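You operate a simulated robot arm through the tools that you are given. There is no shell and no other tool. Be economical: measure what you need, move in short steps, check, and stop when the job is done.

You run a simulated two-armed robot. Do the job below in one go: nothing can be reset, and whatever is moved stays where it is left.

Task
Coffee to the brown line, milk to the blue line in the yellow cup; hold it and stir.
Fine: coffee is 72 C: handle only; pot, jug and teaspoon back; leave the other cup. Set down upright: copper coffee pot, blue milk jug.

It is judged by the outcome, as a careful person would: the job done as asked, and still so three seconds after it is handed in. It fails if anything else is knocked over, pushed out of place, dropped, spilled or broken.

Robot
Two 7-joint arms with two-finger parallel grippers on one trunk, on a base that drives. Base frame: it is fixed to the floor where the robot stands at the start and does not move with it; the origin is under the middle of the robot, x ahead of it, y to its left, z up. Lengths are in m, angles in degrees, forces in N, time in s.
The left shoulder is at the start at [0.05, 0.168, 1.073], the right one opposite. With the tool pointing down near the work surface each hand reaches from about 0.1 to 0.66 m from the robot's upright axis, wherever it stands, measured 20 degrees to its own side. Places, roughly: copper coffee pot (26x10x15 cm) [0.7, -0.2, 0.9]. Payload 1.57 kg a hand.
Tool frame (each hand has its own): the origin (TCP) lies between the finger pads and is the grasp point; the fingertips stand 0.03 m ahead of it; z points along the fingers, y is the line along which they close. The gripper opens to 0.08 m. The fingers are 0.017 m wide and 0.012 m thick; the gripper's body (0.04 by 0.082 m) begins 0.08 m behind the TCP.
Orientation is told as [roll, pitch, yaw] about the base's x, y, z axes, in that order, counted from this pose: with the fingers straight down and closing along the base's y, the tool's x points along the base's -x, its y along +y and its z along -z.

Tools
- The arms move only by the tool jog_arm. It takes "left_plan", "right_plan" or both (then of equal length, played together; a hand with none holds still); each is a list of rows, each an object of numbers (a shift or turn left out is 0, a gripper value left out holds the last): "hand": the closure in counts, from 0 (fully open) to 255 (shut); "tx", "ty", "tz": the shift along the tool's x, y, z in m; "rx", "ry", "rz": the turn, a rotation vector about the tool's x, y, z in degrees. In form: [{"hand": .., "tx": .., "ty": .., "tz": .., "rx": .., "ry": .., "rz": ..}, ...]. A call has 1 to 10 rows; each row shifts and turns the commanded pose from where the row before left it, along the tool's axes as they then stand. A row lasts 0.2 s, in which the tool goes at most 0.05 m and 8.6 degrees; a call with a longer step from one row to the next is refused whole, and so is a gripper value outside its range. Where a pose cannot be reached the arm comes as near as it can. A force on the tool above 40 N (or 10 N above the force at the start of the call, whichever is more), or a blocked arm, ends the call early, and 0.2 s more pass. The fingers move at their own pace (about 0.045 m/s each) and stop on an object; they squeeze with about 25 N. The grip force told is the motor's: it shows also when the fingers shut on nothing. Time passes only in rows, and 0.2 s behind the last, so rows that do not move let the fingers close. It gives the time, the measured TCP pose, the force on the tool (base axes), the opening and the grip force at its end, in the units of the frame above (readings bear some noise), with the torque about the TCP (base axes, N m) and any sound that the robot's microphone picked up.
- Cameras (640 x 400 px; columns grow to the right, rows downward): "scene" is now at [0.1221, 0.0009, 1.3766]; the picture's right is [-0.07, -1.00, 0.00], its down [0.25, -0.02, -0.97] and it looks along [0.97, -0.07, 0.25] (base axes); focal length 214 px, centre (320, 200). "left" rides on the left gripper at [0.072, 0.007, -0.122] in its tool frame; the picture's right is [-0.09, 1.00, 0.00], its down [-0.84, -0.08, -0.54] and it looks along [-0.54, -0.05, 0.84] (tool axes); focal length 238 px, centre (320, 200). "right" rides on the right gripper at [0.072, -0.007, -0.122] in its tool frame; the picture's right is [0.09, 1.00, 0.00], its down [-0.84, 0.08, -0.54] and it looks along [-0.54, 0.05, 0.84] (tool axes); focal length 238 px, centre (320, 200). There is no depth. A picture from a camera that has moved, and an enlarged one, comes with that camera's place and axes in the base frame and with its lens. The place of the scene camera against the robot may be out by one fixed shift of up to 0.018 m in any direction.
- camera(camera): a new picture of that camera. It takes no simulated time.
- slide_trunk(by): slides the trunk up (or, below 0, down) by that many m; the arms and the scene camera ride with it, the base frame stays. It gives what a move gives, with no picture.
- roll_base(legs): drives the robot by 1 to 6 legs, each [ahead, left, turn to the left] in m, m and degrees, along the robot's own axes; the way and the turn of a leg run together, so that a leg with both is an arc; at most 1.5 m and 180 degrees a leg. The arms and the cameras ride along, it lands a little off, and it stops where it bumps. It gives what a move gives.
- aim_head(pan, tilt): turns the head with the scene camera to pan (to the left, within 80 degrees either way) and tilt (down, from -29 to 69), counted from straight ahead of the robot. It gives what a move gives.
- enlarge(camera, box): a new picture of the part [left, top, right, bottom] of that camera's present view, enlarged. It takes no simulated time.
- job_done(): hands the job in; it is judged then, once.

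Go step by step. Nothing tells you exact positions but the pictures and the camera data: compare them with the known pose of the tool, close in by small moves and look again before you grip or let go. The budget is 120 turns and 108 pictures, counting those below and the enlarged ones. Unless the task says otherwise, let go and move clear before handing in, and close with one line.

The tools are called after "Request:" as name(argument=value, ...) on one line, values as JSON. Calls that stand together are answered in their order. jog_arm: Moves the arms, as the interface text tells. Its arguments: {"type":"object","properties":{"left_plan":{"type":"array","items":{"type":"object","properties":{"hand":{"type":"number"},"tx":{"type":"number"},"ty":{"type":"number"},"tz":{"type":"number"},"rx":{"type":"number"},"ry":{"type":"number"},"rz":{"type":"number"}}}},"right_plan":{"type":"array","items":{"type":"object","properties":{"hand":{"type":"number"},"tx":{"type":"number"},"ty":{"type":"number"},"tz":{"type":"number"},"rx":{"type":"number"},"ry":{"type":"number"},"rz":{"type":"number"}}}}},"required":[]} The other tools are called the same way: slide_trunk (by) slides the trunk up or down; roll_base (legs) drives the base; aim_head (pan, tilt) turns the head that bears the scene camera; camera (camera) takes a picture; enlarge (camera, box) takes an enlarged picture of a part of a camera's view; job_done () hands the job in.

At the start:

```text
clock: 0.0
left_ee_pos: [0.2831, -0.0488, 1.2626]
left_tcp_rot: [-0.1, 0.6, 0.1]
left_ft_force: [-0.1, -0.1, 0.8]
left_moment: [0.01, 0.01, 0.0]
left_grip_width: 0.0801
left_finger_force: 0.0
right_ee_pos: [0.2967, -0.37, 1.2398]
right_tcp_rot: [-0.1, 0.0, 0.0]
right_ft_force: [-0.5, 0.6, -0.7]
right_moment: [0.02, 0.0, 0.03]
right_grip_width: 0.08
right_finger_force: 0.1
trunk travel left (down, up): [-0.242, 0.201]
robot x, y, heading: [-0.0017, -0.0006, 0.1]
head pan, tilt: [-80.2, 68.8]
```

scene: 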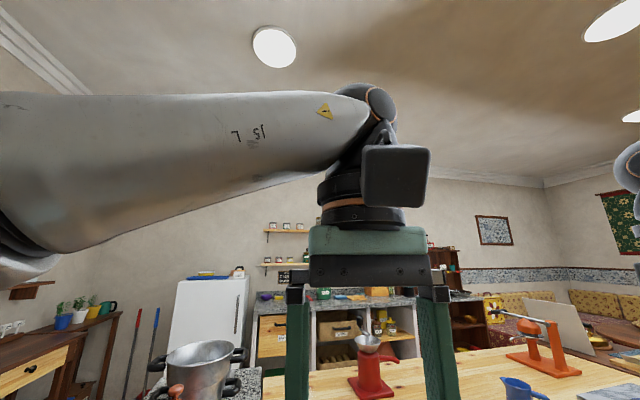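
right: 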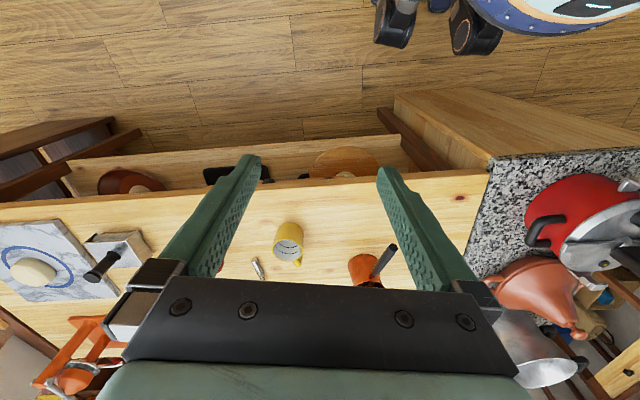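
left: 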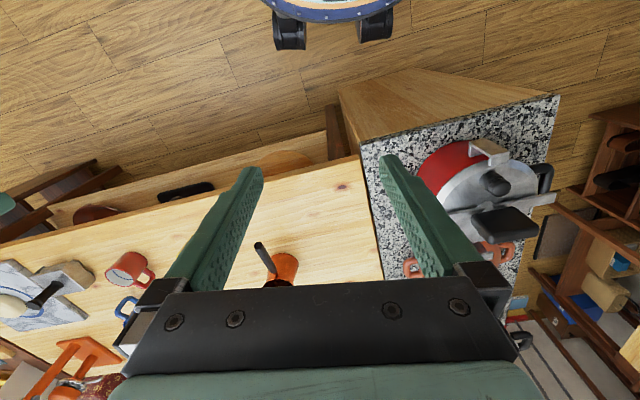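

The arms hide most of the view, so I'll turn the head down to see the worktop.

Request:
aim_head(pan=0, tilt=45)

Request:
camera(camera="scene")

```text
clock: 1.5
left_ee_pos: [0.284, -0.0477, 1.2614]
left_tcp_rot: [-0.4, 1.2, 0.1]
left_ft_force: [0.5, 0.1, 0.8]
left_moment: [0.01, -0.02, -0.01]
left_grip_width: 0.0802
left_finger_force: 0.0
right_ee_pos: [0.2963, -0.3705, 1.2399]
right_tcp_rot: [-0.1, 0.0, 0.0]
right_ft_force: [-0.5, 0.9, -0.6]
right_moment: [0.03, 0.02, -0.01]
right_grip_width: 0.0801
right_finger_force: 0.0
trunk travel left (down, up): [-0.242, 0.201]
robot x, y, heading: [0.0022, -0.001, 0.2]
head pan, tilt: [0.0, 45.0]
```

```text
104 pictures are left
camera scene: at [0.133, 0.0109, 1.3137], right [0.05, -1.0, 0.0], down [-0.43, -0.02, -0.9], along [0.9, 0.04, -0.43], focal length 214 px, centre (320, 200)
```

scene: 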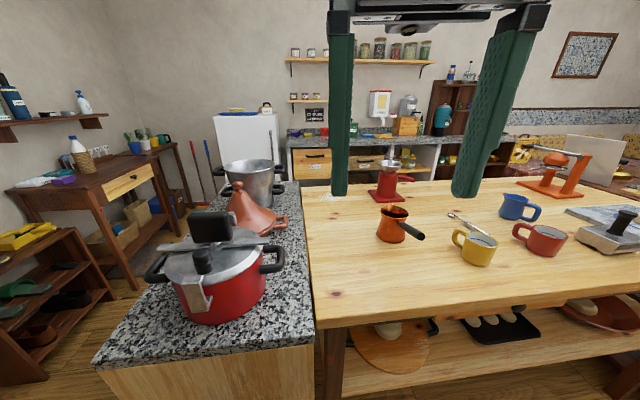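

The table lies to the right of me: copper pot, yellow cup, spoon, blue jug and red cup are on it. I'll drive right so that I stand in front of them, then look down.

Request:
roll_base(legs=[[0, -0.5, 0]])

Request:
aim_head(pan=0, tilt=62)

Request:
camera(camera="scene")

Request:
camera(camera="left")

Request:
camera(camera="right")

```text
clock: 6.5
left_ee_pos: [0.2855, -0.5514, 1.2622]
left_tcp_rot: [-0.1, 1.1, 0.3]
left_ft_force: [0.0, 0.3, -0.6]
left_moment: [0.04, -0.01, 0.0]
left_grip_width: 0.08
left_finger_force: 0.1
right_ee_pos: [0.2985, -0.872, 1.2406]
right_tcp_rot: [0.0, 0.0, 0.2]
right_ft_force: [1.7, -0.9, 0.0]
right_moment: [0.0, 0.01, 0.03]
right_grip_width: 0.0799
right_finger_force: 0.1
trunk travel left (down, up): [-0.242, 0.201]
robot x, y, heading: [-0.0018, -0.501, 0.2]
head pan, tilt: [0.0, 45.0]
```

```text
clock: 7.2
left_ee_pos: [0.2868, -0.5493, 1.2593]
left_tcp_rot: [-0.4, 1.7, 0.4]
left_ft_force: [-0.1, -0.4, 0.4]
left_moment: [0.01, 0.0, -0.01]
left_grip_width: 0.0801
left_finger_force: 0.1
right_ee_pos: [0.2989, -0.8717, 1.2397]
right_tcp_rot: [-0.1, -0.1, 0.1]
right_ft_force: [0.0, -0.8, -0.6]
right_moment: [-0.03, -0.02, -0.04]
right_grip_width: 0.08
right_finger_force: 0.1
trunk travel left (down, up): [-0.242, 0.201]
robot x, y, heading: [0.0017, -0.5017, 0.3]
head pan, tilt: [0.0, 62.0]
```

```text
103 pictures are left
camera scene: at [0.1318, -0.4887, 1.3043], right [0.08, -1.0, 0.0], down [-0.52, -0.04, -0.85], along [0.85, 0.07, -0.52], focal length 214 px, centre (320, 200)
```

scene: 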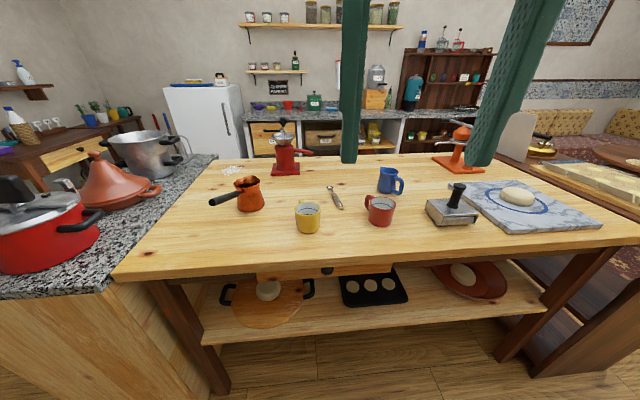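

```text
102 pictures are left
camera left: at [0.2192, -0.5432, 1.3841], right [0.09, 1.0, -0.01], down [0.85, -0.07, 0.52], along [0.51, -0.05, -0.86], focal length 238 px, centre (320, 200)
```

left: 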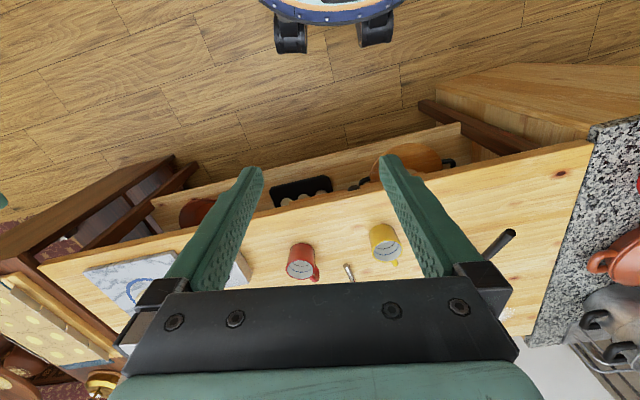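

```text
101 pictures are left
camera right: at [0.2268, -0.8785, 1.3615], right [-0.1, 1.0, 0.0], down [0.84, 0.08, 0.54], along [0.54, 0.05, -0.84], focal length 238 px, centre (320, 200)
```

right: 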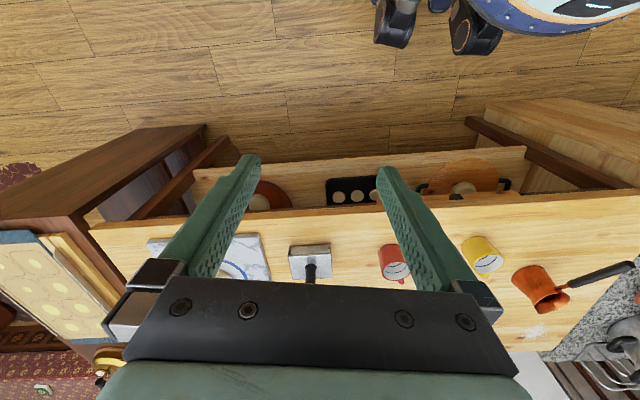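

I can place things now: the table is turned about 11° to my frame, its front edge about 0.44 m off. I'll turn to face it squarely and drive closer, stopping short of the edge.

Request:
roll_base(legs=[[0, 0, 11.5], [0.25, -0.11, 0]])

Request:
camera(camera="scene")

Request:
camera(camera="left")

Request:
camera(camera="right")

```text
clock: 9.9
left_ee_pos: [0.5591, -0.5502, 1.2587]
left_tcp_rot: [-0.2, 1.7, 11.6]
left_ft_force: [0.0, -0.4, 0.4]
left_moment: [0.01, -0.01, 0.01]
left_grip_width: 0.08
left_finger_force: 0.1
right_ee_pos: [0.6329, -0.8631, 1.2391]
right_tcp_rot: [0.0, 0.1, 11.6]
right_ft_force: [0.4, 0.3, -0.7]
right_moment: [-0.03, 0.03, -0.04]
right_grip_width: 0.0799
right_finger_force: 0.1
trunk travel left (down, up): [-0.242, 0.201]
robot x, y, heading: [0.2659, -0.557, 11.5]
head pan, tilt: [0.0, 62.0]
```

```text
100 pictures are left
camera scene: at [0.3954, -0.5196, 1.303], right [0.28, -0.96, 0.0], down [-0.51, -0.15, -0.85], along [0.81, 0.24, -0.53], focal length 214 px, centre (320, 200)
```

scene: 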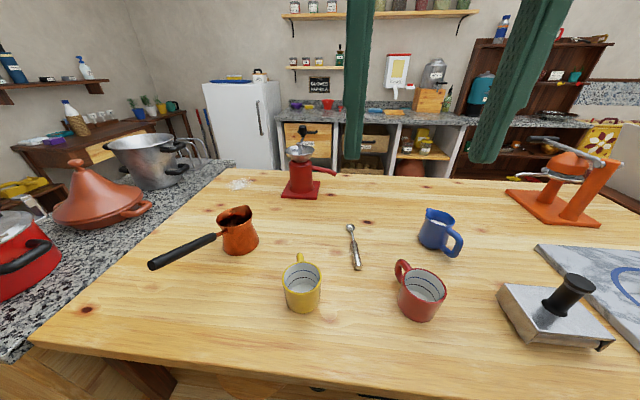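

```text
99 pictures are left
camera left: at [0.4909, -0.5571, 1.3836], right [-0.11, 0.99, -0.01], down [0.85, 0.1, 0.52], along [0.51, 0.05, -0.86], focal length 238 px, centre (320, 200)
```

left: 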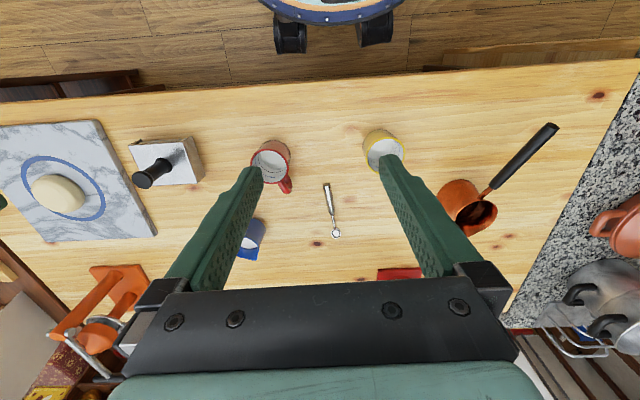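

```text
98 pictures are left
camera right: at [0.564, -0.8838, 1.3613], right [-0.29, 0.96, 0.0], down [0.8, 0.24, 0.54], along [0.52, 0.16, -0.84], focal length 238 px, centre (320, 200)
```

right: 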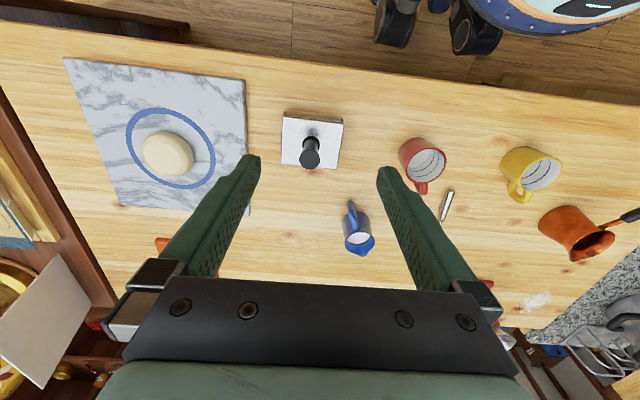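

The whole workspace is in view. I'll zoom in on the cup, pot, jug and spoon.

Request:
enlarge(camera="scene", box=[260, 240, 350, 320])

Request:
enlarge(camera="scene", box=[140, 195, 270, 276])

Request:
enlarge(camera="scene", box=[330, 195, 470, 283])

Request:
enlarge(camera="left", box=[300, 110, 580, 250])

```text
5.00 times, centred on (305, 280) of scene
camera zoom: at [0.3954, -0.5196, 1.303], right [0.28, -0.96, 0.0], down [-0.51, -0.15, -0.85], along [0.81, 0.24, -0.53], focal length 1072 px, centre (395, -200)
```

zoom: 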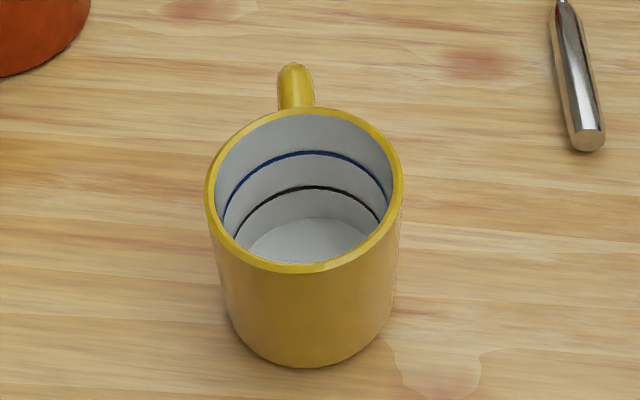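

```text
4.92 times, centred on (205, 236) of scene
camera zoom: at [0.3954, -0.5196, 1.303], right [0.28, -0.96, 0.0], down [-0.51, -0.15, -0.85], along [0.81, 0.24, -0.53], focal length 1056 px, centre (886, 25)
```

zoom: 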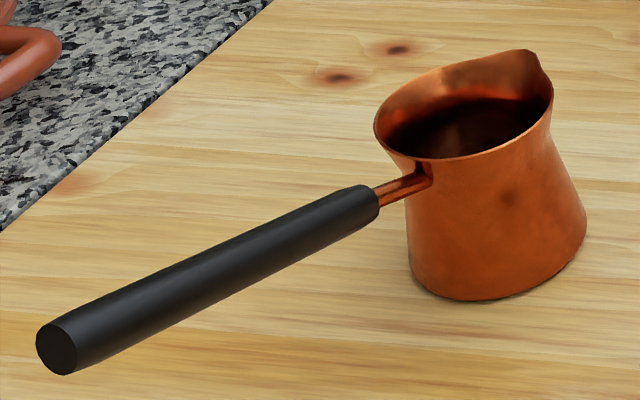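

```text
4.55 times, centred on (400, 239) of scene
camera zoom: at [0.3954, -0.5196, 1.303], right [0.28, -0.96, 0.0], down [-0.51, -0.15, -0.85], along [0.81, 0.24, -0.53], focal length 975 px, centre (-44, 23)
```

zoom: 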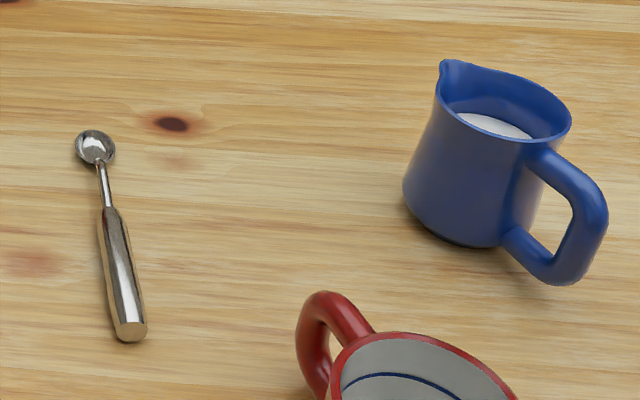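

```text
2.29 times, centred on (440, 180) of left
camera zoom: at [0.4909, -0.5571, 1.3836], right [-0.11, 0.99, -0.01], down [0.85, 0.1, 0.52], along [0.51, 0.05, -0.86], focal length 545 px, centre (46, 246)
```

zoom: 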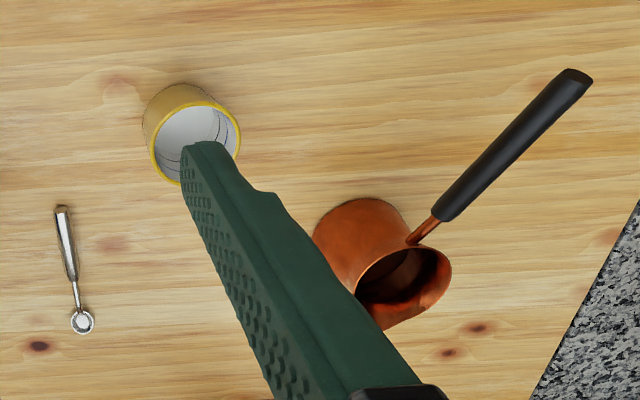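

The pot's spout lies opposite its handle, and the handle points back toward me at about z = 1.0. The cup's handle is on its far side. I'll stand back and left, facing along the pot's handle, so the left hand can take the handle end-on and tip it.

Request:
roll_base(legs=[[-0.104, 0.222, 0], [0, 0, -11.5]])

Request:
jog_arm(left_plan=[{"ry": 8.5}, {"ry": 8.5}, {"ry": 8.5}, {"ry": 8.5}, {"ry": 8.5}, {"ry": 8.5}, {"ry": 8.5}, {"ry": 8.5}])

```text
clock: 13.2
left_ee_pos: [0.4115, -0.4105, 1.256]
left_tcp_rot: [-0.1, 2.3, -0.1]
left_ft_force: [0.2, 0.1, 0.5]
left_moment: [0.0, 0.01, 0.04]
left_grip_width: 0.08
left_finger_force: 0.0
right_ee_pos: [0.4169, -0.731, 1.2399]
right_tcp_rot: [-0.2, 0.0, -0.3]
right_ft_force: [0.8, 1.1, 0.3]
right_moment: [0.03, 0.03, 0.0]
right_grip_width: 0.0797
right_finger_force: 0.0
trunk travel left (down, up): [-0.242, 0.201]
robot x, y, heading: [0.122, -0.362, -0.7]
head pan, tilt: [0.0, 62.0]
```

```text
clock: 15.1
left_ee_pos: [0.3823, -0.3784, 1.2255]
left_tcp_rot: [-1.8, 28.8, 1.9]
left_ft_force: [-0.2, 0.0, 0.1]
left_moment: [-0.03, 0.0, -0.03]
left_grip_width: 0.0797
left_finger_force: 0.1
left hand out of reach, approached as far as the arm can: row 1, 2, 3, 4, 5, 6, 7, 8
right_ee_pos: [0.4174, -0.7327, 1.2391]
right_tcp_rot: [-0.2, -0.1, -0.3]
right_ft_force: [-0.2, 0.5, -0.3]
right_moment: [0.03, 0.0, 0.01]
right_grip_width: 0.08
right_finger_force: 0.0
trunk travel left (down, up): [-0.242, 0.201]
robot x, y, heading: [0.1234, -0.3603, -0.4]
head pan, tilt: [0.0, 62.0]
```

Positive ry points the fingers back toward me, so I'll turn the other way.

Request:
jog_arm(left_plan=[{"ry": -8.5}, {"ry": -8.5}, {"ry": -8.5}, {"ry": -8.5}, {"ry": -8.5}, {"ry": -8.5}, {"ry": -8.5}, {"ry": -8.5}])

```text
clock: 16.6
left_ee_pos: [0.3863, -0.3769, 1.2308]
left_tcp_rot: [-3.4, -25.1, 5.4]
left_ft_force: [5.5, -0.5, 9.8]
left_moment: [-0.05, 1.93, 0.14]
left_grip_width: 0.0802
left_finger_force: 0.1
right_ee_pos: [0.4173, -0.7329, 1.2403]
right_tcp_rot: [-0.1, 0.0, -0.4]
right_ft_force: [0.1, 0.6, 0.1]
right_moment: [0.01, -0.04, 0.0]
right_grip_width: 0.08
right_finger_force: 0.0
trunk travel left (down, up): [-0.242, 0.201]
robot x, y, heading: [0.1258, -0.3615, -0.4]
head pan, tilt: [0.0, 62.0]
stopped in row 7 (left hand): the force on the tool passed its limit at 65 N (the readings are from after the stop); the commanded pose is now the measured one
```

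The hand met something while folded close to my body. I'll move it forward and left first, then pitch further.

Request:
jog_arm(left_plan=[{"tx": -0.0272, "tz": 0.0127, "ty": 0.03}, {"tx": -0.0272, "tz": 0.0127, "ty": 0.03}, {"tx": -0.0272, "tz": 0.0127, "ty": 0.03}, {"tx": -0.0272, "tz": 0.0127, "ty": 0.03}, {"tx": -0.0272, "tz": 0.0127, "ty": 0.03}, {"ry": -8}, {"ry": -8}, {"ry": -8}, {"ry": -8}, {"rx": 0}])

Request:
camera(camera="scene")

```text
clock: 18.8
left_ee_pos: [0.5273, -0.2187, 1.2231]
left_tcp_rot: [-5.2, -57.2, 8.2]
left_ft_force: [0.5, 0.3, -0.8]
left_moment: [0.0, 0.01, -0.04]
left_grip_width: 0.0799
left_finger_force: 0.0
right_ee_pos: [0.4171, -0.7344, 1.2403]
right_tcp_rot: [-0.1, 0.1, -0.3]
right_ft_force: [0.7, 0.2, 0.3]
right_moment: [-0.01, 0.01, -0.03]
right_grip_width: 0.0799
right_finger_force: 0.0
trunk travel left (down, up): [-0.242, 0.201]
robot x, y, heading: [0.1273, -0.3609, -0.2]
head pan, tilt: [0.0, 62.0]
```

```text
93 pictures are left
camera scene: at [0.2292, -0.3551, 1.262], right [-0.01, -1.0, 0.0], down [-0.88, 0.01, -0.47], along [0.47, 0.0, -0.88], focal length 214 px, centre (320, 200)
```

scene: 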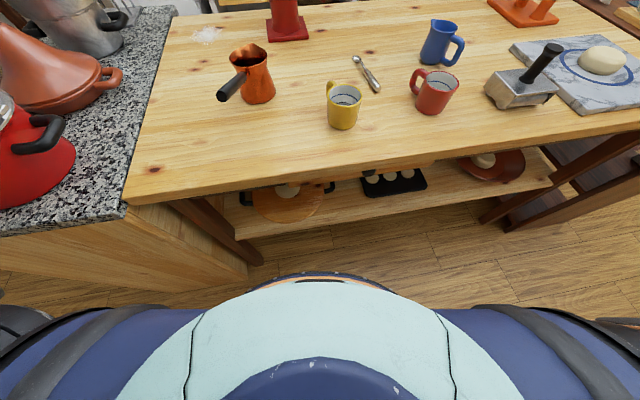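

The head has now settled at its full tilt. I'll set it to 45° so that both the hand and pot are in view.

Request:
aim_head(pan=5, tilt=42)

Request:
jog_arm(left_plan=[{"rx": 2.5, "rz": 0}, {"rx": 2.5}, {"rx": 0}, {"rx": 0}])

Request:
camera(camera="scene")

Request:
camera(camera="left")

```text
clock: 19.6
left_ee_pos: [0.5258, -0.2185, 1.2222]
left_tcp_rot: [-5.2, -57.2, 8.1]
left_ft_force: [-1.0, 1.0, 1.3]
left_moment: [0.04, 0.04, 0.01]
left_grip_width: 0.0801
left_finger_force: 0.1
right_ee_pos: [0.417, -0.7319, 1.2404]
right_tcp_rot: [-0.1, 0.0, -0.3]
right_ft_force: [0.7, -0.3, 0.3]
right_moment: [-0.05, -0.02, -0.01]
right_grip_width: 0.0804
right_finger_force: 0.0
trunk travel left (down, up): [-0.242, 0.201]
robot x, y, heading: [0.1257, -0.3583, -0.2]
head pan, tilt: [5.0, 42.0]
```

```text
clock: 20.6
left_ee_pos: [0.5269, -0.2184, 1.2222]
left_tcp_rot: [-10.2, -57.2, 8.0]
left_ft_force: [-0.8, 0.9, 0.0]
left_moment: [0.03, 0.0, 0.0]
left_grip_width: 0.08
left_finger_force: 0.1
right_ee_pos: [0.4176, -0.7332, 1.2395]
right_tcp_rot: [0.0, 0.1, -0.3]
right_ft_force: [0.3, -0.6, -0.1]
right_moment: [-0.04, 0.0, -0.02]
right_grip_width: 0.0798
right_finger_force: 0.1
trunk travel left (down, up): [-0.242, 0.201]
robot x, y, heading: [0.1256, -0.3636, -0.0]
head pan, tilt: [5.0, 42.0]
```

```text
92 pictures are left
camera scene: at [0.2482, -0.3479, 1.2881], right [0.08, -1.0, 0.0], down [-0.67, -0.05, -0.74], along [0.74, 0.06, -0.67], focal length 214 px, centre (320, 200)
```

scene: 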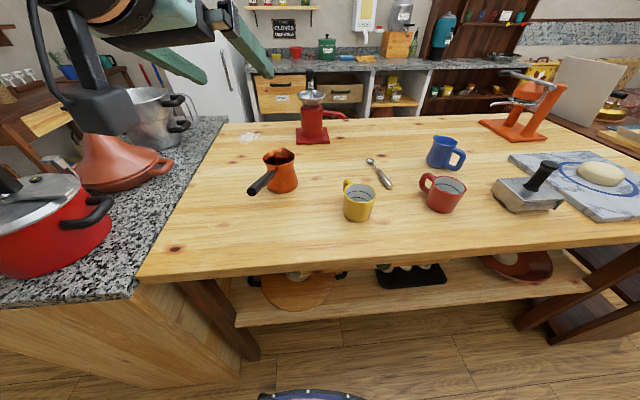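

```text
91 pictures are left
camera left: at [0.3848, -0.2105, 1.2271], right [0.06, 1.0, -0.02], down [-0.01, 0.02, 1.0], along [1.0, -0.06, 0.01], focal length 238 px, centre (320, 200)
```

left: 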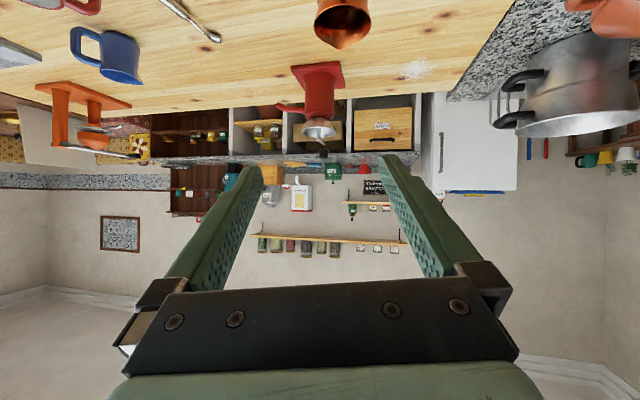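

The wrist camera's centre coincides with the grasp point, so I can servo with it. I'll zoom on the pot once more from here to triangulate its handle.

Request:
enlarge(camera="scene", box=[230, 135, 320, 205])

Request:
enlarge(camera="scene", box=[330, 135, 480, 225])

```text
5.71 times, centred on (275, 170) of scene
camera zoom: at [0.2482, -0.3479, 1.2881], right [0.08, -1.0, 0.0], down [-0.67, -0.05, -0.74], along [0.74, 0.06, -0.67], focal length 1226 px, centre (577, 371)
```

zoom: 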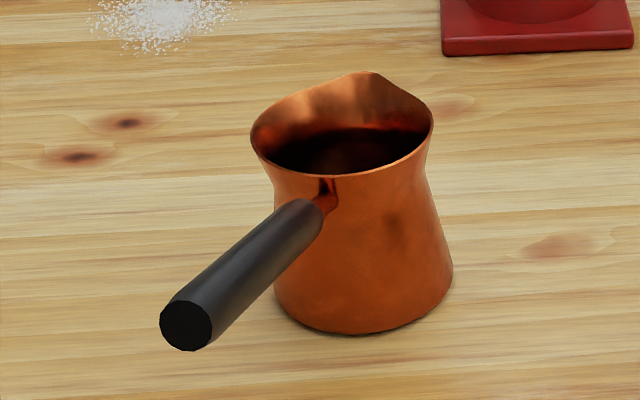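

```text
4.27 times, centred on (405, 180) of scene
camera zoom: at [0.2482, -0.3479, 1.2881], right [0.08, -1.0, 0.0], down [-0.67, -0.05, -0.74], along [0.74, 0.06, -0.67], focal length 915 px, centre (-43, 285)
```

zoom: 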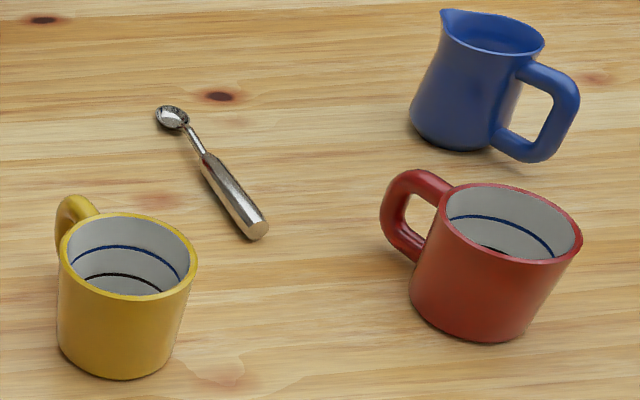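

Triangulated: handle end ≈ (0.544, −0.194, 1.003), body end ≈ (0.666, −0.199, 0.966), sloping about 17°. I'll align the left tool with it.

Request:
jog_arm(left_plan=[{"ry": -7.5, "rz": 5.5}, {"ry": -7.5}, {"ry": 0}])

```text
refused: row 1 steps farther than a row can; nothing moved
```

Request:
jog_arm(left_plan=[{"ry": -7.5}, {"ry": -7.5}, {"rz": 5.5}, {"ry": 0}])

```text
clock: 21.6
left_ee_pos: [0.5271, -0.2185, 1.2219]
left_tcp_rot: [-0.7, -72.8, -1.6]
left_ft_force: [0.2, -0.2, 0.1]
left_moment: [0.01, -0.02, 0.01]
left_grip_width: 0.0798
left_finger_force: 0.1
right_ee_pos: [0.4181, -0.7323, 1.2389]
right_tcp_rot: [-0.1, 0.0, -0.3]
right_ft_force: [1.0, 0.1, 0.3]
right_moment: [0.01, 0.0, 0.0]
right_grip_width: 0.08
right_finger_force: 0.0
trunk travel left (down, up): [-0.242, 0.201]
robot x, y, heading: [0.1253, -0.3598, -0.3]
head pan, tilt: [5.0, 42.0]
```

Request:
jog_arm(left_plan=[{"tx": 0.0228, "ty": 0.0047, "tz": 0.0223}, {"tx": 0.0228, "ty": 0.0047, "tz": 0.0223}, {"tx": 0.0228, "ty": 0.0047, "tz": 0.0223}, {"tx": 0.0228, "ty": 0.0047, "tz": 0.0223}, {"tx": 0.0228, "ty": 0.0047, "tz": 0.0223}, {"tx": 0}])

Request:
camera(camera="left")

Request:
camera(camera="scene")

```text
clock: 23.0
left_ee_pos: [0.5994, -0.1969, 1.0806]
left_tcp_rot: [-0.9, -72.7, -1.4]
left_ft_force: [-0.2, -0.2, 0.6]
left_moment: [0.02, 0.02, 0.02]
left_grip_width: 0.0798
left_finger_force: 0.0
right_ee_pos: [0.417, -0.7334, 1.2387]
right_tcp_rot: [-0.2, 0.0, -0.3]
right_ft_force: [-0.1, -0.5, -0.2]
right_moment: [-0.02, -0.01, 0.0]
right_grip_width: 0.0799
right_finger_force: 0.1
trunk travel left (down, up): [-0.242, 0.201]
robot x, y, heading: [0.1241, -0.3591, -0.4]
head pan, tilt: [5.0, 42.0]
```

```text
88 pictures are left
camera left: at [0.4614, -0.1857, 1.0483], right [0.06, 0.99, 0.08], down [-0.27, -0.06, 0.96], along [0.96, -0.08, 0.26], focal length 238 px, centre (320, 200)
```

left: 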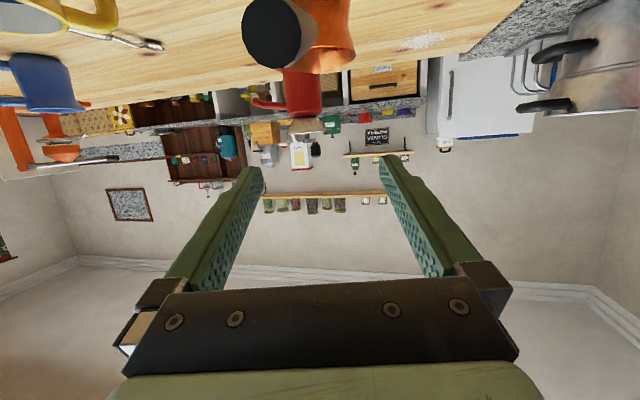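

```text
87 pictures are left
camera scene: at [0.2481, -0.348, 1.2881], right [0.08, -1.0, 0.0], down [-0.67, -0.05, -0.74], along [0.74, 0.06, -0.67], focal length 214 px, centre (320, 200)
```

scene: 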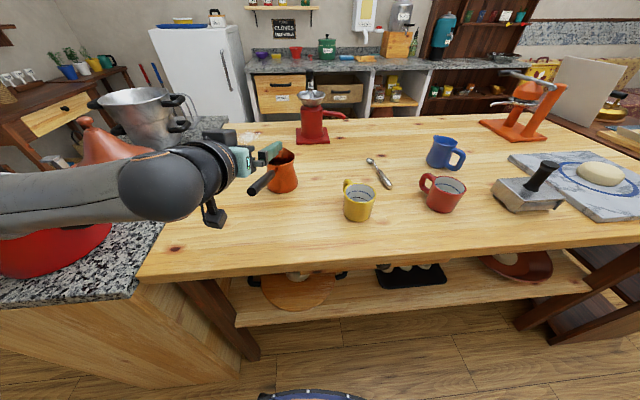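

The handle end appears at (0.544, −0.202, 1.016) from this close view. I'll lower partway over it with the jaws straddling and look again.

Request:
jog_arm(left_plan=[{"tx": 0.022, "ty": -0.0025, "tz": 0.01}, {"tx": 0.022, "ty": -0.0025, "tz": 0.01}, {"tx": 0}])

Request:
camera(camera="left")

Request:
enlarge(camera="scene", box=[180, 120, 320, 210])

```text
clock: 23.8
left_ee_pos: [0.6054, -0.2031, 1.0319]
left_tcp_rot: [-0.8, -72.7, -1.4]
left_ft_force: [-0.2, -0.3, -1.1]
left_moment: [0.0, -0.02, -0.01]
left_grip_width: 0.0799
left_finger_force: 0.0
right_ee_pos: [0.4177, -0.732, 1.2399]
right_tcp_rot: [-0.1, 0.0, -0.4]
right_ft_force: [0.5, -0.5, 0.5]
right_moment: [-0.01, 0.0, 0.03]
right_grip_width: 0.08
right_finger_force: 0.1
trunk travel left (down, up): [-0.242, 0.201]
robot x, y, heading: [0.1212, -0.3584, -0.4]
head pan, tilt: [5.0, 42.0]
```

```text
86 pictures are left
camera left: at [0.4673, -0.1922, 1.0002], right [0.06, 0.99, 0.08], down [-0.27, -0.06, 0.96], along [0.96, -0.08, 0.27], focal length 238 px, centre (320, 200)
```

left: 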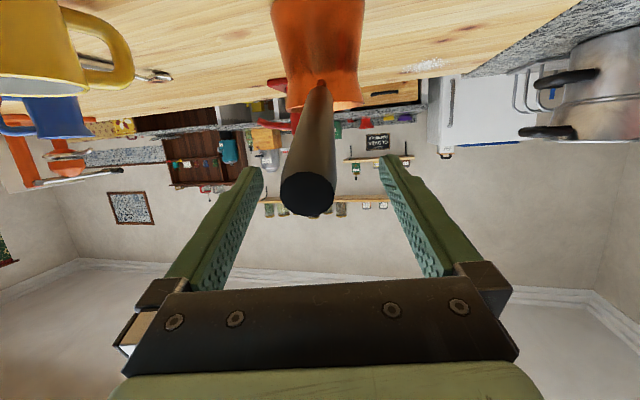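

```text
4.44 times, centred on (250, 165) of scene
camera zoom: at [0.2481, -0.3479, 1.2881], right [0.08, -1.0, 0.0], down [-0.67, -0.05, -0.74], along [0.74, 0.06, -0.67], focal length 953 px, centre (631, 356)
```

zoom: 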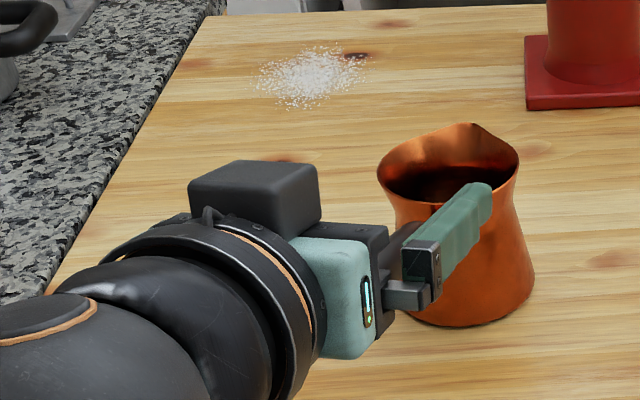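

The handle runs from (0.544, −0.203, 1.018) to (0.666, −0.202, 0.968), a 22° slope. I'll match that, drop onto it, look, then close.

Request:
jog_arm(left_plan=[{"ry": 5, "rx": -1.8}, {"tx": 0.018, "tz": 0.004}, {"tx": 0.0176, "tz": 0.004}, {"tx": 0}])

Request:
camera(camera="left")

```text
clock: 24.8
left_ee_pos: [0.5982, -0.202, 0.9947]
left_tcp_rot: [1.0, -67.6, -1.4]
left_ft_force: [0.2, -0.5, 0.5]
left_moment: [0.04, 0.01, 0.02]
left_grip_width: 0.0799
left_finger_force: 0.0
right_ee_pos: [0.4178, -0.7321, 1.2391]
right_tcp_rot: [-0.1, 0.0, -0.3]
right_ft_force: [0.1, -0.3, -0.1]
right_moment: [-0.02, -0.04, -0.01]
right_grip_width: 0.0801
right_finger_force: 0.0
trunk travel left (down, up): [-0.242, 0.201]
robot x, y, heading: [0.1206, -0.3612, -0.2]
head pan, tilt: [5.0, 42.0]
```

```text
84 pictures are left
camera left: at [0.4584, -0.1956, 0.9767], right [0.04, 0.99, 0.09], down [-0.18, -0.08, 0.98], along [0.98, -0.06, 0.18], focal length 238 px, centre (320, 200)
```

left: 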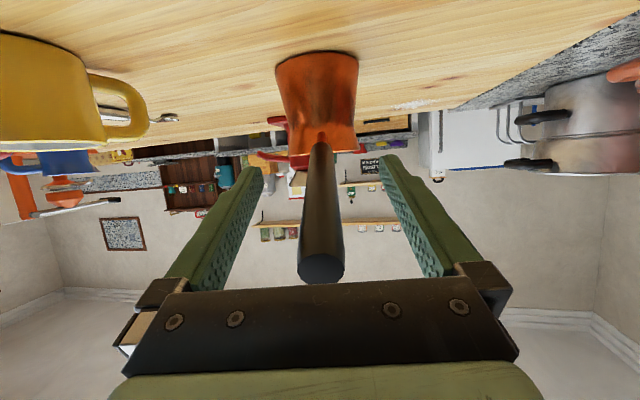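

The handle lies centred between the pads and aligned. I'll close.

Request:
jog_arm(left_plan=[{"hand": 255}, {"hand": 255}, {"hand": 255}, {"hand": 255}, {"hand": 255}])

Request:
camera(camera="left")

```text
clock: 26.0
left_ee_pos: [0.599, -0.2021, 0.9975]
left_tcp_rot: [1.0, -67.7, -1.3]
left_ft_force: [-0.1, 1.0, 0.3]
left_moment: [0.16, 0.01, 0.27]
left_grip_width: 0.024
left_finger_force: 25.2
right_ee_pos: [0.4176, -0.7327, 1.2393]
right_tcp_rot: [-0.1, 0.0, -0.3]
right_ft_force: [-0.4, 0.6, 0.3]
right_moment: [0.01, 0.0, 0.04]
right_grip_width: 0.0801
right_finger_force: 0.1
trunk travel left (down, up): [-0.242, 0.201]
robot x, y, heading: [0.1218, -0.3599, -0.2]
head pan, tilt: [5.0, 42.0]
```

```text
83 pictures are left
camera left: at [0.4585, -0.1951, 0.9769], right [0.04, 0.99, 0.09], down [-0.18, -0.08, 0.98], along [0.98, -0.06, 0.18], focal length 238 px, centre (320, 200)
```

left: 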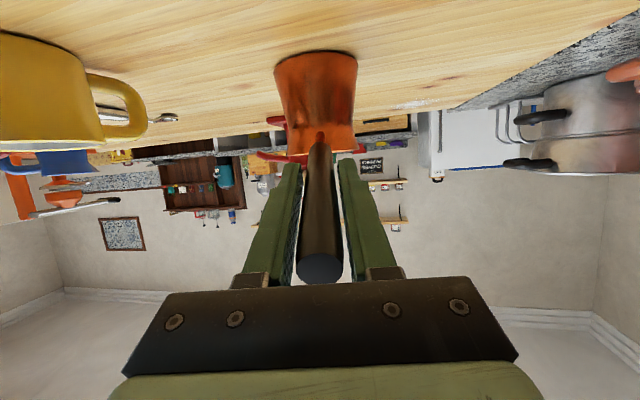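

Gripped at 24 mm, grasp pose noted for the return. I'll lift gently and check for sag.

Request:
jog_arm(left_plan=[{"tx": -0.0093, "tz": -0.0038}, {"tx": -0.0093, "tz": -0.0038}, {"tx": -0.0093, "tz": -0.0038}, {"tx": -0.0093, "tz": -0.0038}, {"tx": 0}])

Request:
camera(camera="left")

```text
clock: 27.2
left_ee_pos: [0.5997, -0.2048, 1.0349]
left_tcp_rot: [1.0, -67.6, -1.3]
left_ft_force: [0.2, -0.3, -4.7]
left_moment: [0.0, 0.59, 0.03]
left_grip_width: 0.0239
left_finger_force: 25.2
right_ee_pos: [0.4179, -0.7321, 1.2402]
right_tcp_rot: [-0.1, -0.1, -0.3]
right_ft_force: [-0.3, 0.1, -0.5]
right_moment: [-0.02, 0.0, 0.01]
right_grip_width: 0.08
right_finger_force: 0.1
trunk travel left (down, up): [-0.242, 0.201]
robot x, y, heading: [0.1236, -0.3587, -0.3]
head pan, tilt: [5.0, 42.0]
```

```text
82 pictures are left
camera left: at [0.4585, -0.1965, 1.0175], right [0.04, 0.99, 0.09], down [-0.18, -0.08, 0.98], along [0.98, -0.06, 0.18], focal length 238 px, centre (320, 200)
```

left: 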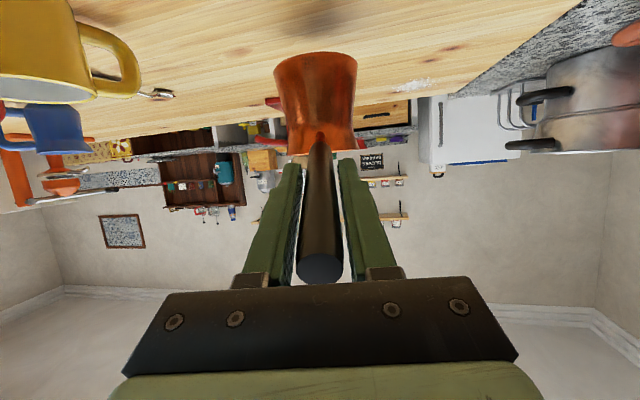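

The pot holds firm (about 0.48 kg, no sag). I'll raise it and carry it level toward the cup at (≈0.63, −0.414).

Request:
jog_arm(left_plan=[{"tx": -0.0194, "tz": -0.008}, {"tx": -0.0194, "tz": -0.008}, {"tx": -0.0194, "tz": -0.008}, {"tx": -0.0194, "tz": -0.008}, {"tx": -0.0194, "tz": -0.008}, {"tx": 0}])

Request:
jog_arm(left_plan=[{"ty": -0.015, "tz": -0.0037, "tx": 0.0015}, {"ty": -0.022, "tz": -0.0037, "tx": 0.0015}, {"ty": -0.022, "tz": -0.0037, "tx": 0.0015}, {"ty": -0.022, "tz": -0.0037, "tx": 0.0015}, {"ty": -0.022, "tz": -0.0037, "tx": 0.0015}, {"ty": -0.022, "tz": -0.0037, "tx": 0.0015}, {"ty": -0.022, "tz": -0.0037, "tx": 0.0015}, {"ty": -0.022, "tz": -0.0037, "tx": 0.0015}, {"ty": -0.022, "tz": -0.0037, "tx": 0.0015}, {"ty": -0.015, "tz": -0.0037, "tx": 0.0015}])

Request:
camera(camera="scene")

```text
clock: 28.6
left_ee_pos: [0.5984, -0.2047, 1.1419]
left_tcp_rot: [0.9, -67.5, -1.4]
left_ft_force: [-0.5, 0.1, -4.4]
left_moment: [0.01, 0.57, -0.05]
left_grip_width: 0.0236
left_finger_force: 24.8
right_ee_pos: [0.4173, -0.733, 1.2394]
right_tcp_rot: [-0.1, 0.1, -0.3]
right_ft_force: [0.3, 0.7, 0.1]
right_moment: [0.01, -0.02, 0.01]
right_grip_width: 0.0799
right_finger_force: 0.1
trunk travel left (down, up): [-0.242, 0.201]
robot x, y, heading: [0.1251, -0.3612, -0.1]
head pan, tilt: [5.0, 42.0]
```

```text
clock: 30.8
left_ee_pos: [0.5576, -0.4091, 1.1402]
left_tcp_rot: [1.1, -67.6, -1.4]
left_ft_force: [-0.1, -0.5, -4.6]
left_moment: [0.01, 0.58, -0.03]
left_grip_width: 0.0237
left_finger_force: 25.3
right_ee_pos: [0.4179, -0.7325, 1.2384]
right_tcp_rot: [-0.1, 0.0, -0.3]
right_ft_force: [-0.2, 0.2, -0.6]
right_moment: [-0.06, 0.0, 0.02]
right_grip_width: 0.08
right_finger_force: 0.0
trunk travel left (down, up): [-0.242, 0.201]
robot x, y, heading: [0.1243, -0.3632, -0.5]
head pan, tilt: [5.0, 42.0]
```

```text
81 pictures are left
camera scene: at [0.2485, -0.3482, 1.288], right [0.08, -1.0, 0.0], down [-0.67, -0.05, -0.74], along [0.74, 0.06, -0.67], focal length 214 px, centre (320, 200)
```

scene: 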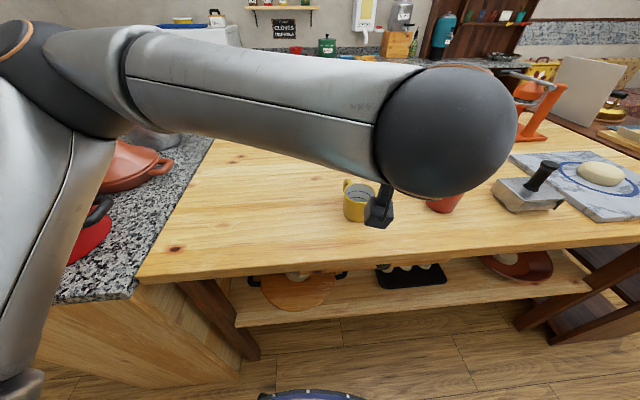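

My own arm blocks the head's view, so I'll use the right wrist camera as a side view of the cup and spout.

Request:
jog_arm(right_plan=[{"tx": -0.031, "ty": 0.025, "tz": 0.0047}, {"tx": -0.031, "ty": 0.025, "tz": 0.0047}, {"tx": -0.031, "ty": 0.025, "tz": 0.0047}, {"tx": -0.031, "ty": 0.025, "tz": 0.0047}, {"tx": -0.031, "ty": 0.025, "tz": 0.0047}, {"tx": -0.031, "ty": 0.025, "tz": 0.0047}])

Request:
jog_arm(right_plan=[{"rz": -8.5}, {"rz": -8.5}, {"rz": -8.5}, {"rz": -8.5}, {"rz": -8.5}, {"rz": -8.5}, {"rz": -8.5}, {"rz": -8.5}, {"rz": -8.5}, {"rz": 0}])

Request:
camera(camera="right")

```text
clock: 32.2
left_ee_pos: [0.5574, -0.4095, 1.1414]
left_tcp_rot: [0.9, -67.6, -1.4]
left_ft_force: [0.2, 0.6, -5.9]
left_moment: [0.01, 0.58, 0.01]
left_grip_width: 0.0239
left_finger_force: 24.7
right_ee_pos: [0.5701, -0.6008, 1.1732]
right_tcp_rot: [0.0, -0.2, -0.2]
right_ft_force: [0.3, 0.0, 0.5]
right_moment: [0.03, 0.0, 0.0]
right_grip_width: 0.08
right_finger_force: 0.0
right hand out of reach, approached as far as the arm can: row 4, 5, 6
trunk travel left (down, up): [-0.242, 0.201]
robot x, y, heading: [0.123, -0.3612, -0.2]
head pan, tilt: [5.0, 42.0]
```

```text
clock: 34.4
left_ee_pos: [0.5587, -0.4094, 1.1405]
left_tcp_rot: [1.1, -67.7, -1.3]
left_ft_force: [-0.5, 0.7, -5.0]
left_moment: [0.0, 0.6, 0.01]
left_grip_width: 0.0239
left_finger_force: 24.9
right_ee_pos: [0.4425, -0.4998, 1.1007]
right_tcp_rot: [0.0, 0.1, 76.1]
right_ft_force: [0.7, -0.4, 0.0]
right_moment: [0.03, -0.01, -0.04]
right_grip_width: 0.08
right_finger_force: 0.0
right hand out of reach, approached as far as the arm can: row 4, 5, 6, 7, 8, 9
trunk travel left (down, up): [-0.242, 0.201]
robot x, y, heading: [0.1189, -0.3585, -0.1]
head pan, tilt: [5.0, 42.0]
```

```text
80 pictures are left
camera right: at [0.4325, -0.5721, 1.2219], right [-0.99, 0.15, 0.0], down [0.12, 0.83, 0.54], along [0.08, 0.53, -0.84], focal length 238 px, centre (320, 200)
```

right: 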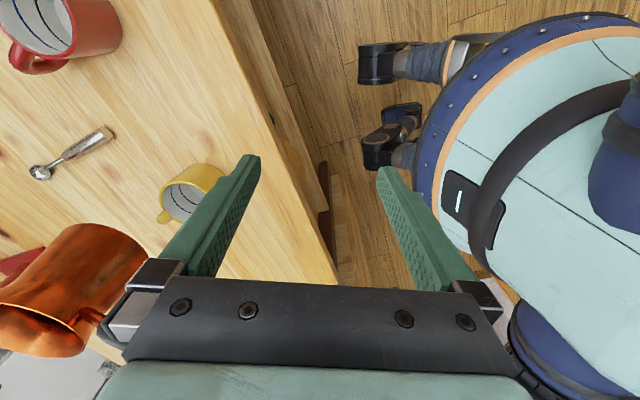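

The right arm can't get that far, but it sees the cup well from here. I'll pull it 6 cm away from the left hand and shut its fingers to clear the view.

Request:
jog_arm(right_plan=[{"tx": 0.029, "ty": -0.007, "hand": 255}, {"tx": 0.029, "ty": -0.007, "hand": 255}, {"hand": 255}, {"hand": 255}, {"hand": 255}])

Request:
camera(camera="right")

```text
clock: 35.6
left_ee_pos: [0.558, -0.4087, 1.1396]
left_tcp_rot: [1.0, -67.6, -1.4]
left_ft_force: [0.9, 0.5, -4.6]
left_moment: [-0.03, 0.57, 0.01]
left_grip_width: 0.0235
left_finger_force: 25.2
right_ee_pos: [0.4164, -0.5398, 1.0902]
right_tcp_rot: [0.0, 0.0, 76.1]
right_ft_force: [-0.1, -0.7, -0.3]
right_moment: [0.0, -0.02, 0.01]
right_grip_width: 0.0002
right_finger_force: 14.4
right hand out of reach, approached as far as the arm can: row 1, 2
trunk travel left (down, up): [-0.242, 0.201]
robot x, y, heading: [0.1244, -0.3624, -0.4]
head pan, tilt: [5.0, 42.0]
```

```text
79 pictures are left
camera right: at [0.4062, -0.6096, 1.2127], right [-0.99, 0.15, 0.0], down [0.13, 0.83, 0.54], along [0.08, 0.53, -0.84], focal length 238 px, centre (320, 200)
```

right: 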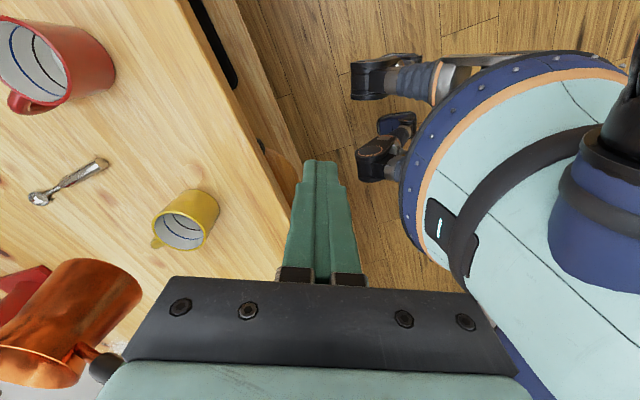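

The cup and pot are both visible here. I'll draw the pot back so the spout will sit over the cup and tilt it a first 24°, below pouring.

Request:
jog_arm(left_plan=[{"tx": 0.0073, "tz": -0.0179, "ty": -0.0013}, {"tx": 0.0073, "tz": -0.0179, "ty": -0.0013}, {"tx": 0.0073, "tz": -0.0179, "ty": -0.0013}, {"ry": 6}, {"ry": 6}, {"ry": 6}, {"ry": 6}, {"ry": 0}])

Request:
camera(camera="right")

Request:
camera(camera="left")

```text
clock: 37.4
left_ee_pos: [0.4993, -0.414, 1.1405]
left_tcp_rot: [0.5, -43.5, -0.8]
left_ft_force: [-0.5, 0.2, -4.9]
left_moment: [0.0, 0.38, 0.02]
left_grip_width: 0.0237
left_finger_force: 24.9
right_ee_pos: [0.4166, -0.5378, 1.0906]
right_tcp_rot: [0.0, 0.1, 76.1]
right_ft_force: [0.4, -0.1, 0.3]
right_moment: [0.0, 0.01, 0.01]
right_grip_width: 0.0001
right_finger_force: 21.1
trunk travel left (down, up): [-0.242, 0.201]
robot x, y, heading: [0.1255, -0.3598, -0.3]
head pan, tilt: [5.0, 42.0]
```

```text
78 pictures are left
camera right: at [0.4061, -0.6095, 1.2127], right [-0.99, 0.15, 0.0], down [0.13, 0.83, 0.54], along [0.08, 0.53, -0.84], focal length 238 px, centre (320, 200)
```

right: 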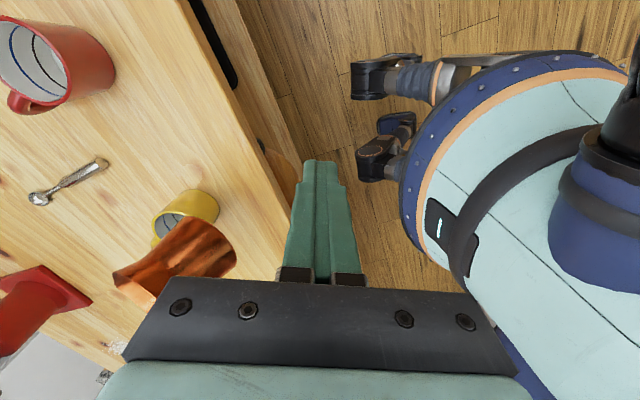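

```text
77 pictures are left
camera left: at [0.3639, -0.4066, 1.1804], right [0.07, 0.99, 0.07], down [0.23, -0.09, 0.97], along [0.97, -0.06, -0.24], focal length 238 px, centre (320, 200)
```

left: 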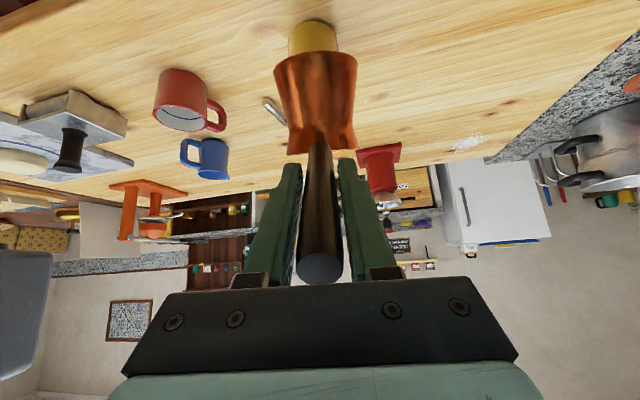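

The pot hides the cup from there; I'll shift the right-hand camera further forward and to the right.

Request:
jog_arm(right_plan=[{"tx": 0.036, "ty": -0.009}, {"tx": 0.036, "ty": -0.009}, {"tx": 0.036, "ty": -0.009}, {"rz": 8}, {"rz": 8}, {"rz": 8}, {"rz": 8}, {"rz": 8}])

Request:
jog_arm(right_plan=[{"tx": -0.034, "ty": -0.025}, {"tx": -0.034, "ty": -0.025}, {"tx": -0.034, "ty": -0.025}, {"tx": -0.034, "ty": -0.025}, {"tx": 0}])

Request:
camera(camera="right")

```text
clock: 39.2
left_ee_pos: [0.4986, -0.4136, 1.1405]
left_tcp_rot: [0.5, -43.6, -0.9]
left_ft_force: [0.4, 0.1, -5.0]
left_moment: [0.01, 0.4, 0.01]
left_grip_width: 0.0239
left_finger_force: 24.9
right_ee_pos: [0.3692, -0.5836, 1.0717]
right_tcp_rot: [0.0, 0.1, 36.1]
right_ft_force: [0.1, -0.1, 0.3]
right_moment: [0.0, -0.01, -0.02]
right_grip_width: 0.0
right_finger_force: 21.5
right hand out of reach, approached as far as the arm can: row 1, 2, 3
trunk travel left (down, up): [-0.242, 0.201]
robot x, y, heading: [0.1249, -0.36, -0.5]
head pan, tilt: [5.0, 42.0]
```

```text
clock: 40.4
left_ee_pos: [0.4997, -0.4133, 1.1417]
left_tcp_rot: [0.5, -43.6, -0.8]
left_ft_force: [-0.2, 0.9, -4.3]
left_moment: [0.0, 0.4, 0.03]
left_grip_width: 0.0235
left_finger_force: 24.8
right_ee_pos: [0.5402, -0.5819, 1.0736]
right_tcp_rot: [-0.2, 0.0, 36.2]
right_ft_force: [-0.4, -0.5, 0.4]
right_moment: [0.01, -0.04, 0.02]
right_grip_width: 0.0
right_finger_force: 21.3
trunk travel left (down, up): [-0.242, 0.201]
robot x, y, heading: [0.1266, -0.3599, -0.0]
head pan, tilt: [5.0, 42.0]
```

```text
76 pictures are left
camera right: at [0.4869, -0.6303, 1.1949], right [-0.66, 0.75, 0.0], down [0.63, 0.56, 0.54], along [0.41, 0.36, -0.84], focal length 238 px, centre (320, 200)
```

right: 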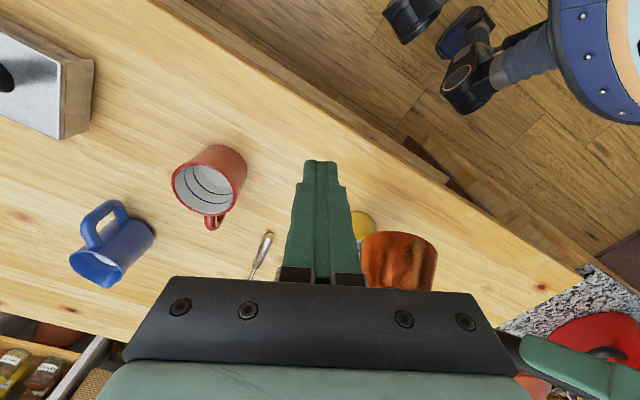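

Cup is hidden behind the finger; I'll pitch this hand a little outward and yaw it so that the cup sits right of the finger.

Request:
jog_arm(right_plan=[{"ry": -7}, {"ry": -7}, {"ry": -7}, {"rz": 7}, {"rz": 6}, {"rz": 0}])

Request:
camera(camera="right")

```text
clock: 41.8
left_ee_pos: [0.5002, -0.4127, 1.1401]
left_tcp_rot: [0.5, -43.6, -0.7]
left_ft_force: [0.0, -0.3, -5.4]
left_moment: [0.0, 0.36, -0.01]
left_grip_width: 0.0238
left_finger_force: 25.1
right_ee_pos: [0.5392, -0.584, 1.0719]
right_tcp_rot: [4.9, -20.5, 22.3]
right_ft_force: [-0.6, -0.2, -0.1]
right_moment: [-0.01, -0.03, 0.01]
right_grip_width: 0.0
right_finger_force: 21.1
trunk travel left (down, up): [-0.242, 0.201]
robot x, y, heading: [0.1264, -0.3607, -0.3]
head pan, tilt: [5.0, 42.0]
```

```text
75 pictures are left
camera right: at [0.4443, -0.6418, 1.1607], right [-0.48, 0.87, 0.05], down [0.54, 0.25, 0.8], along [0.69, 0.41, -0.59], focal length 238 px, centre (320, 200)
```

right: 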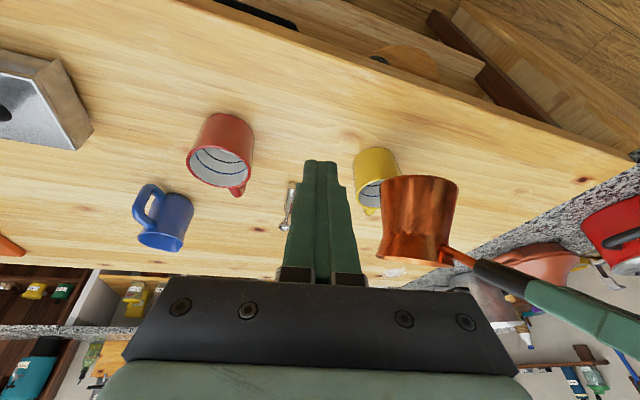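

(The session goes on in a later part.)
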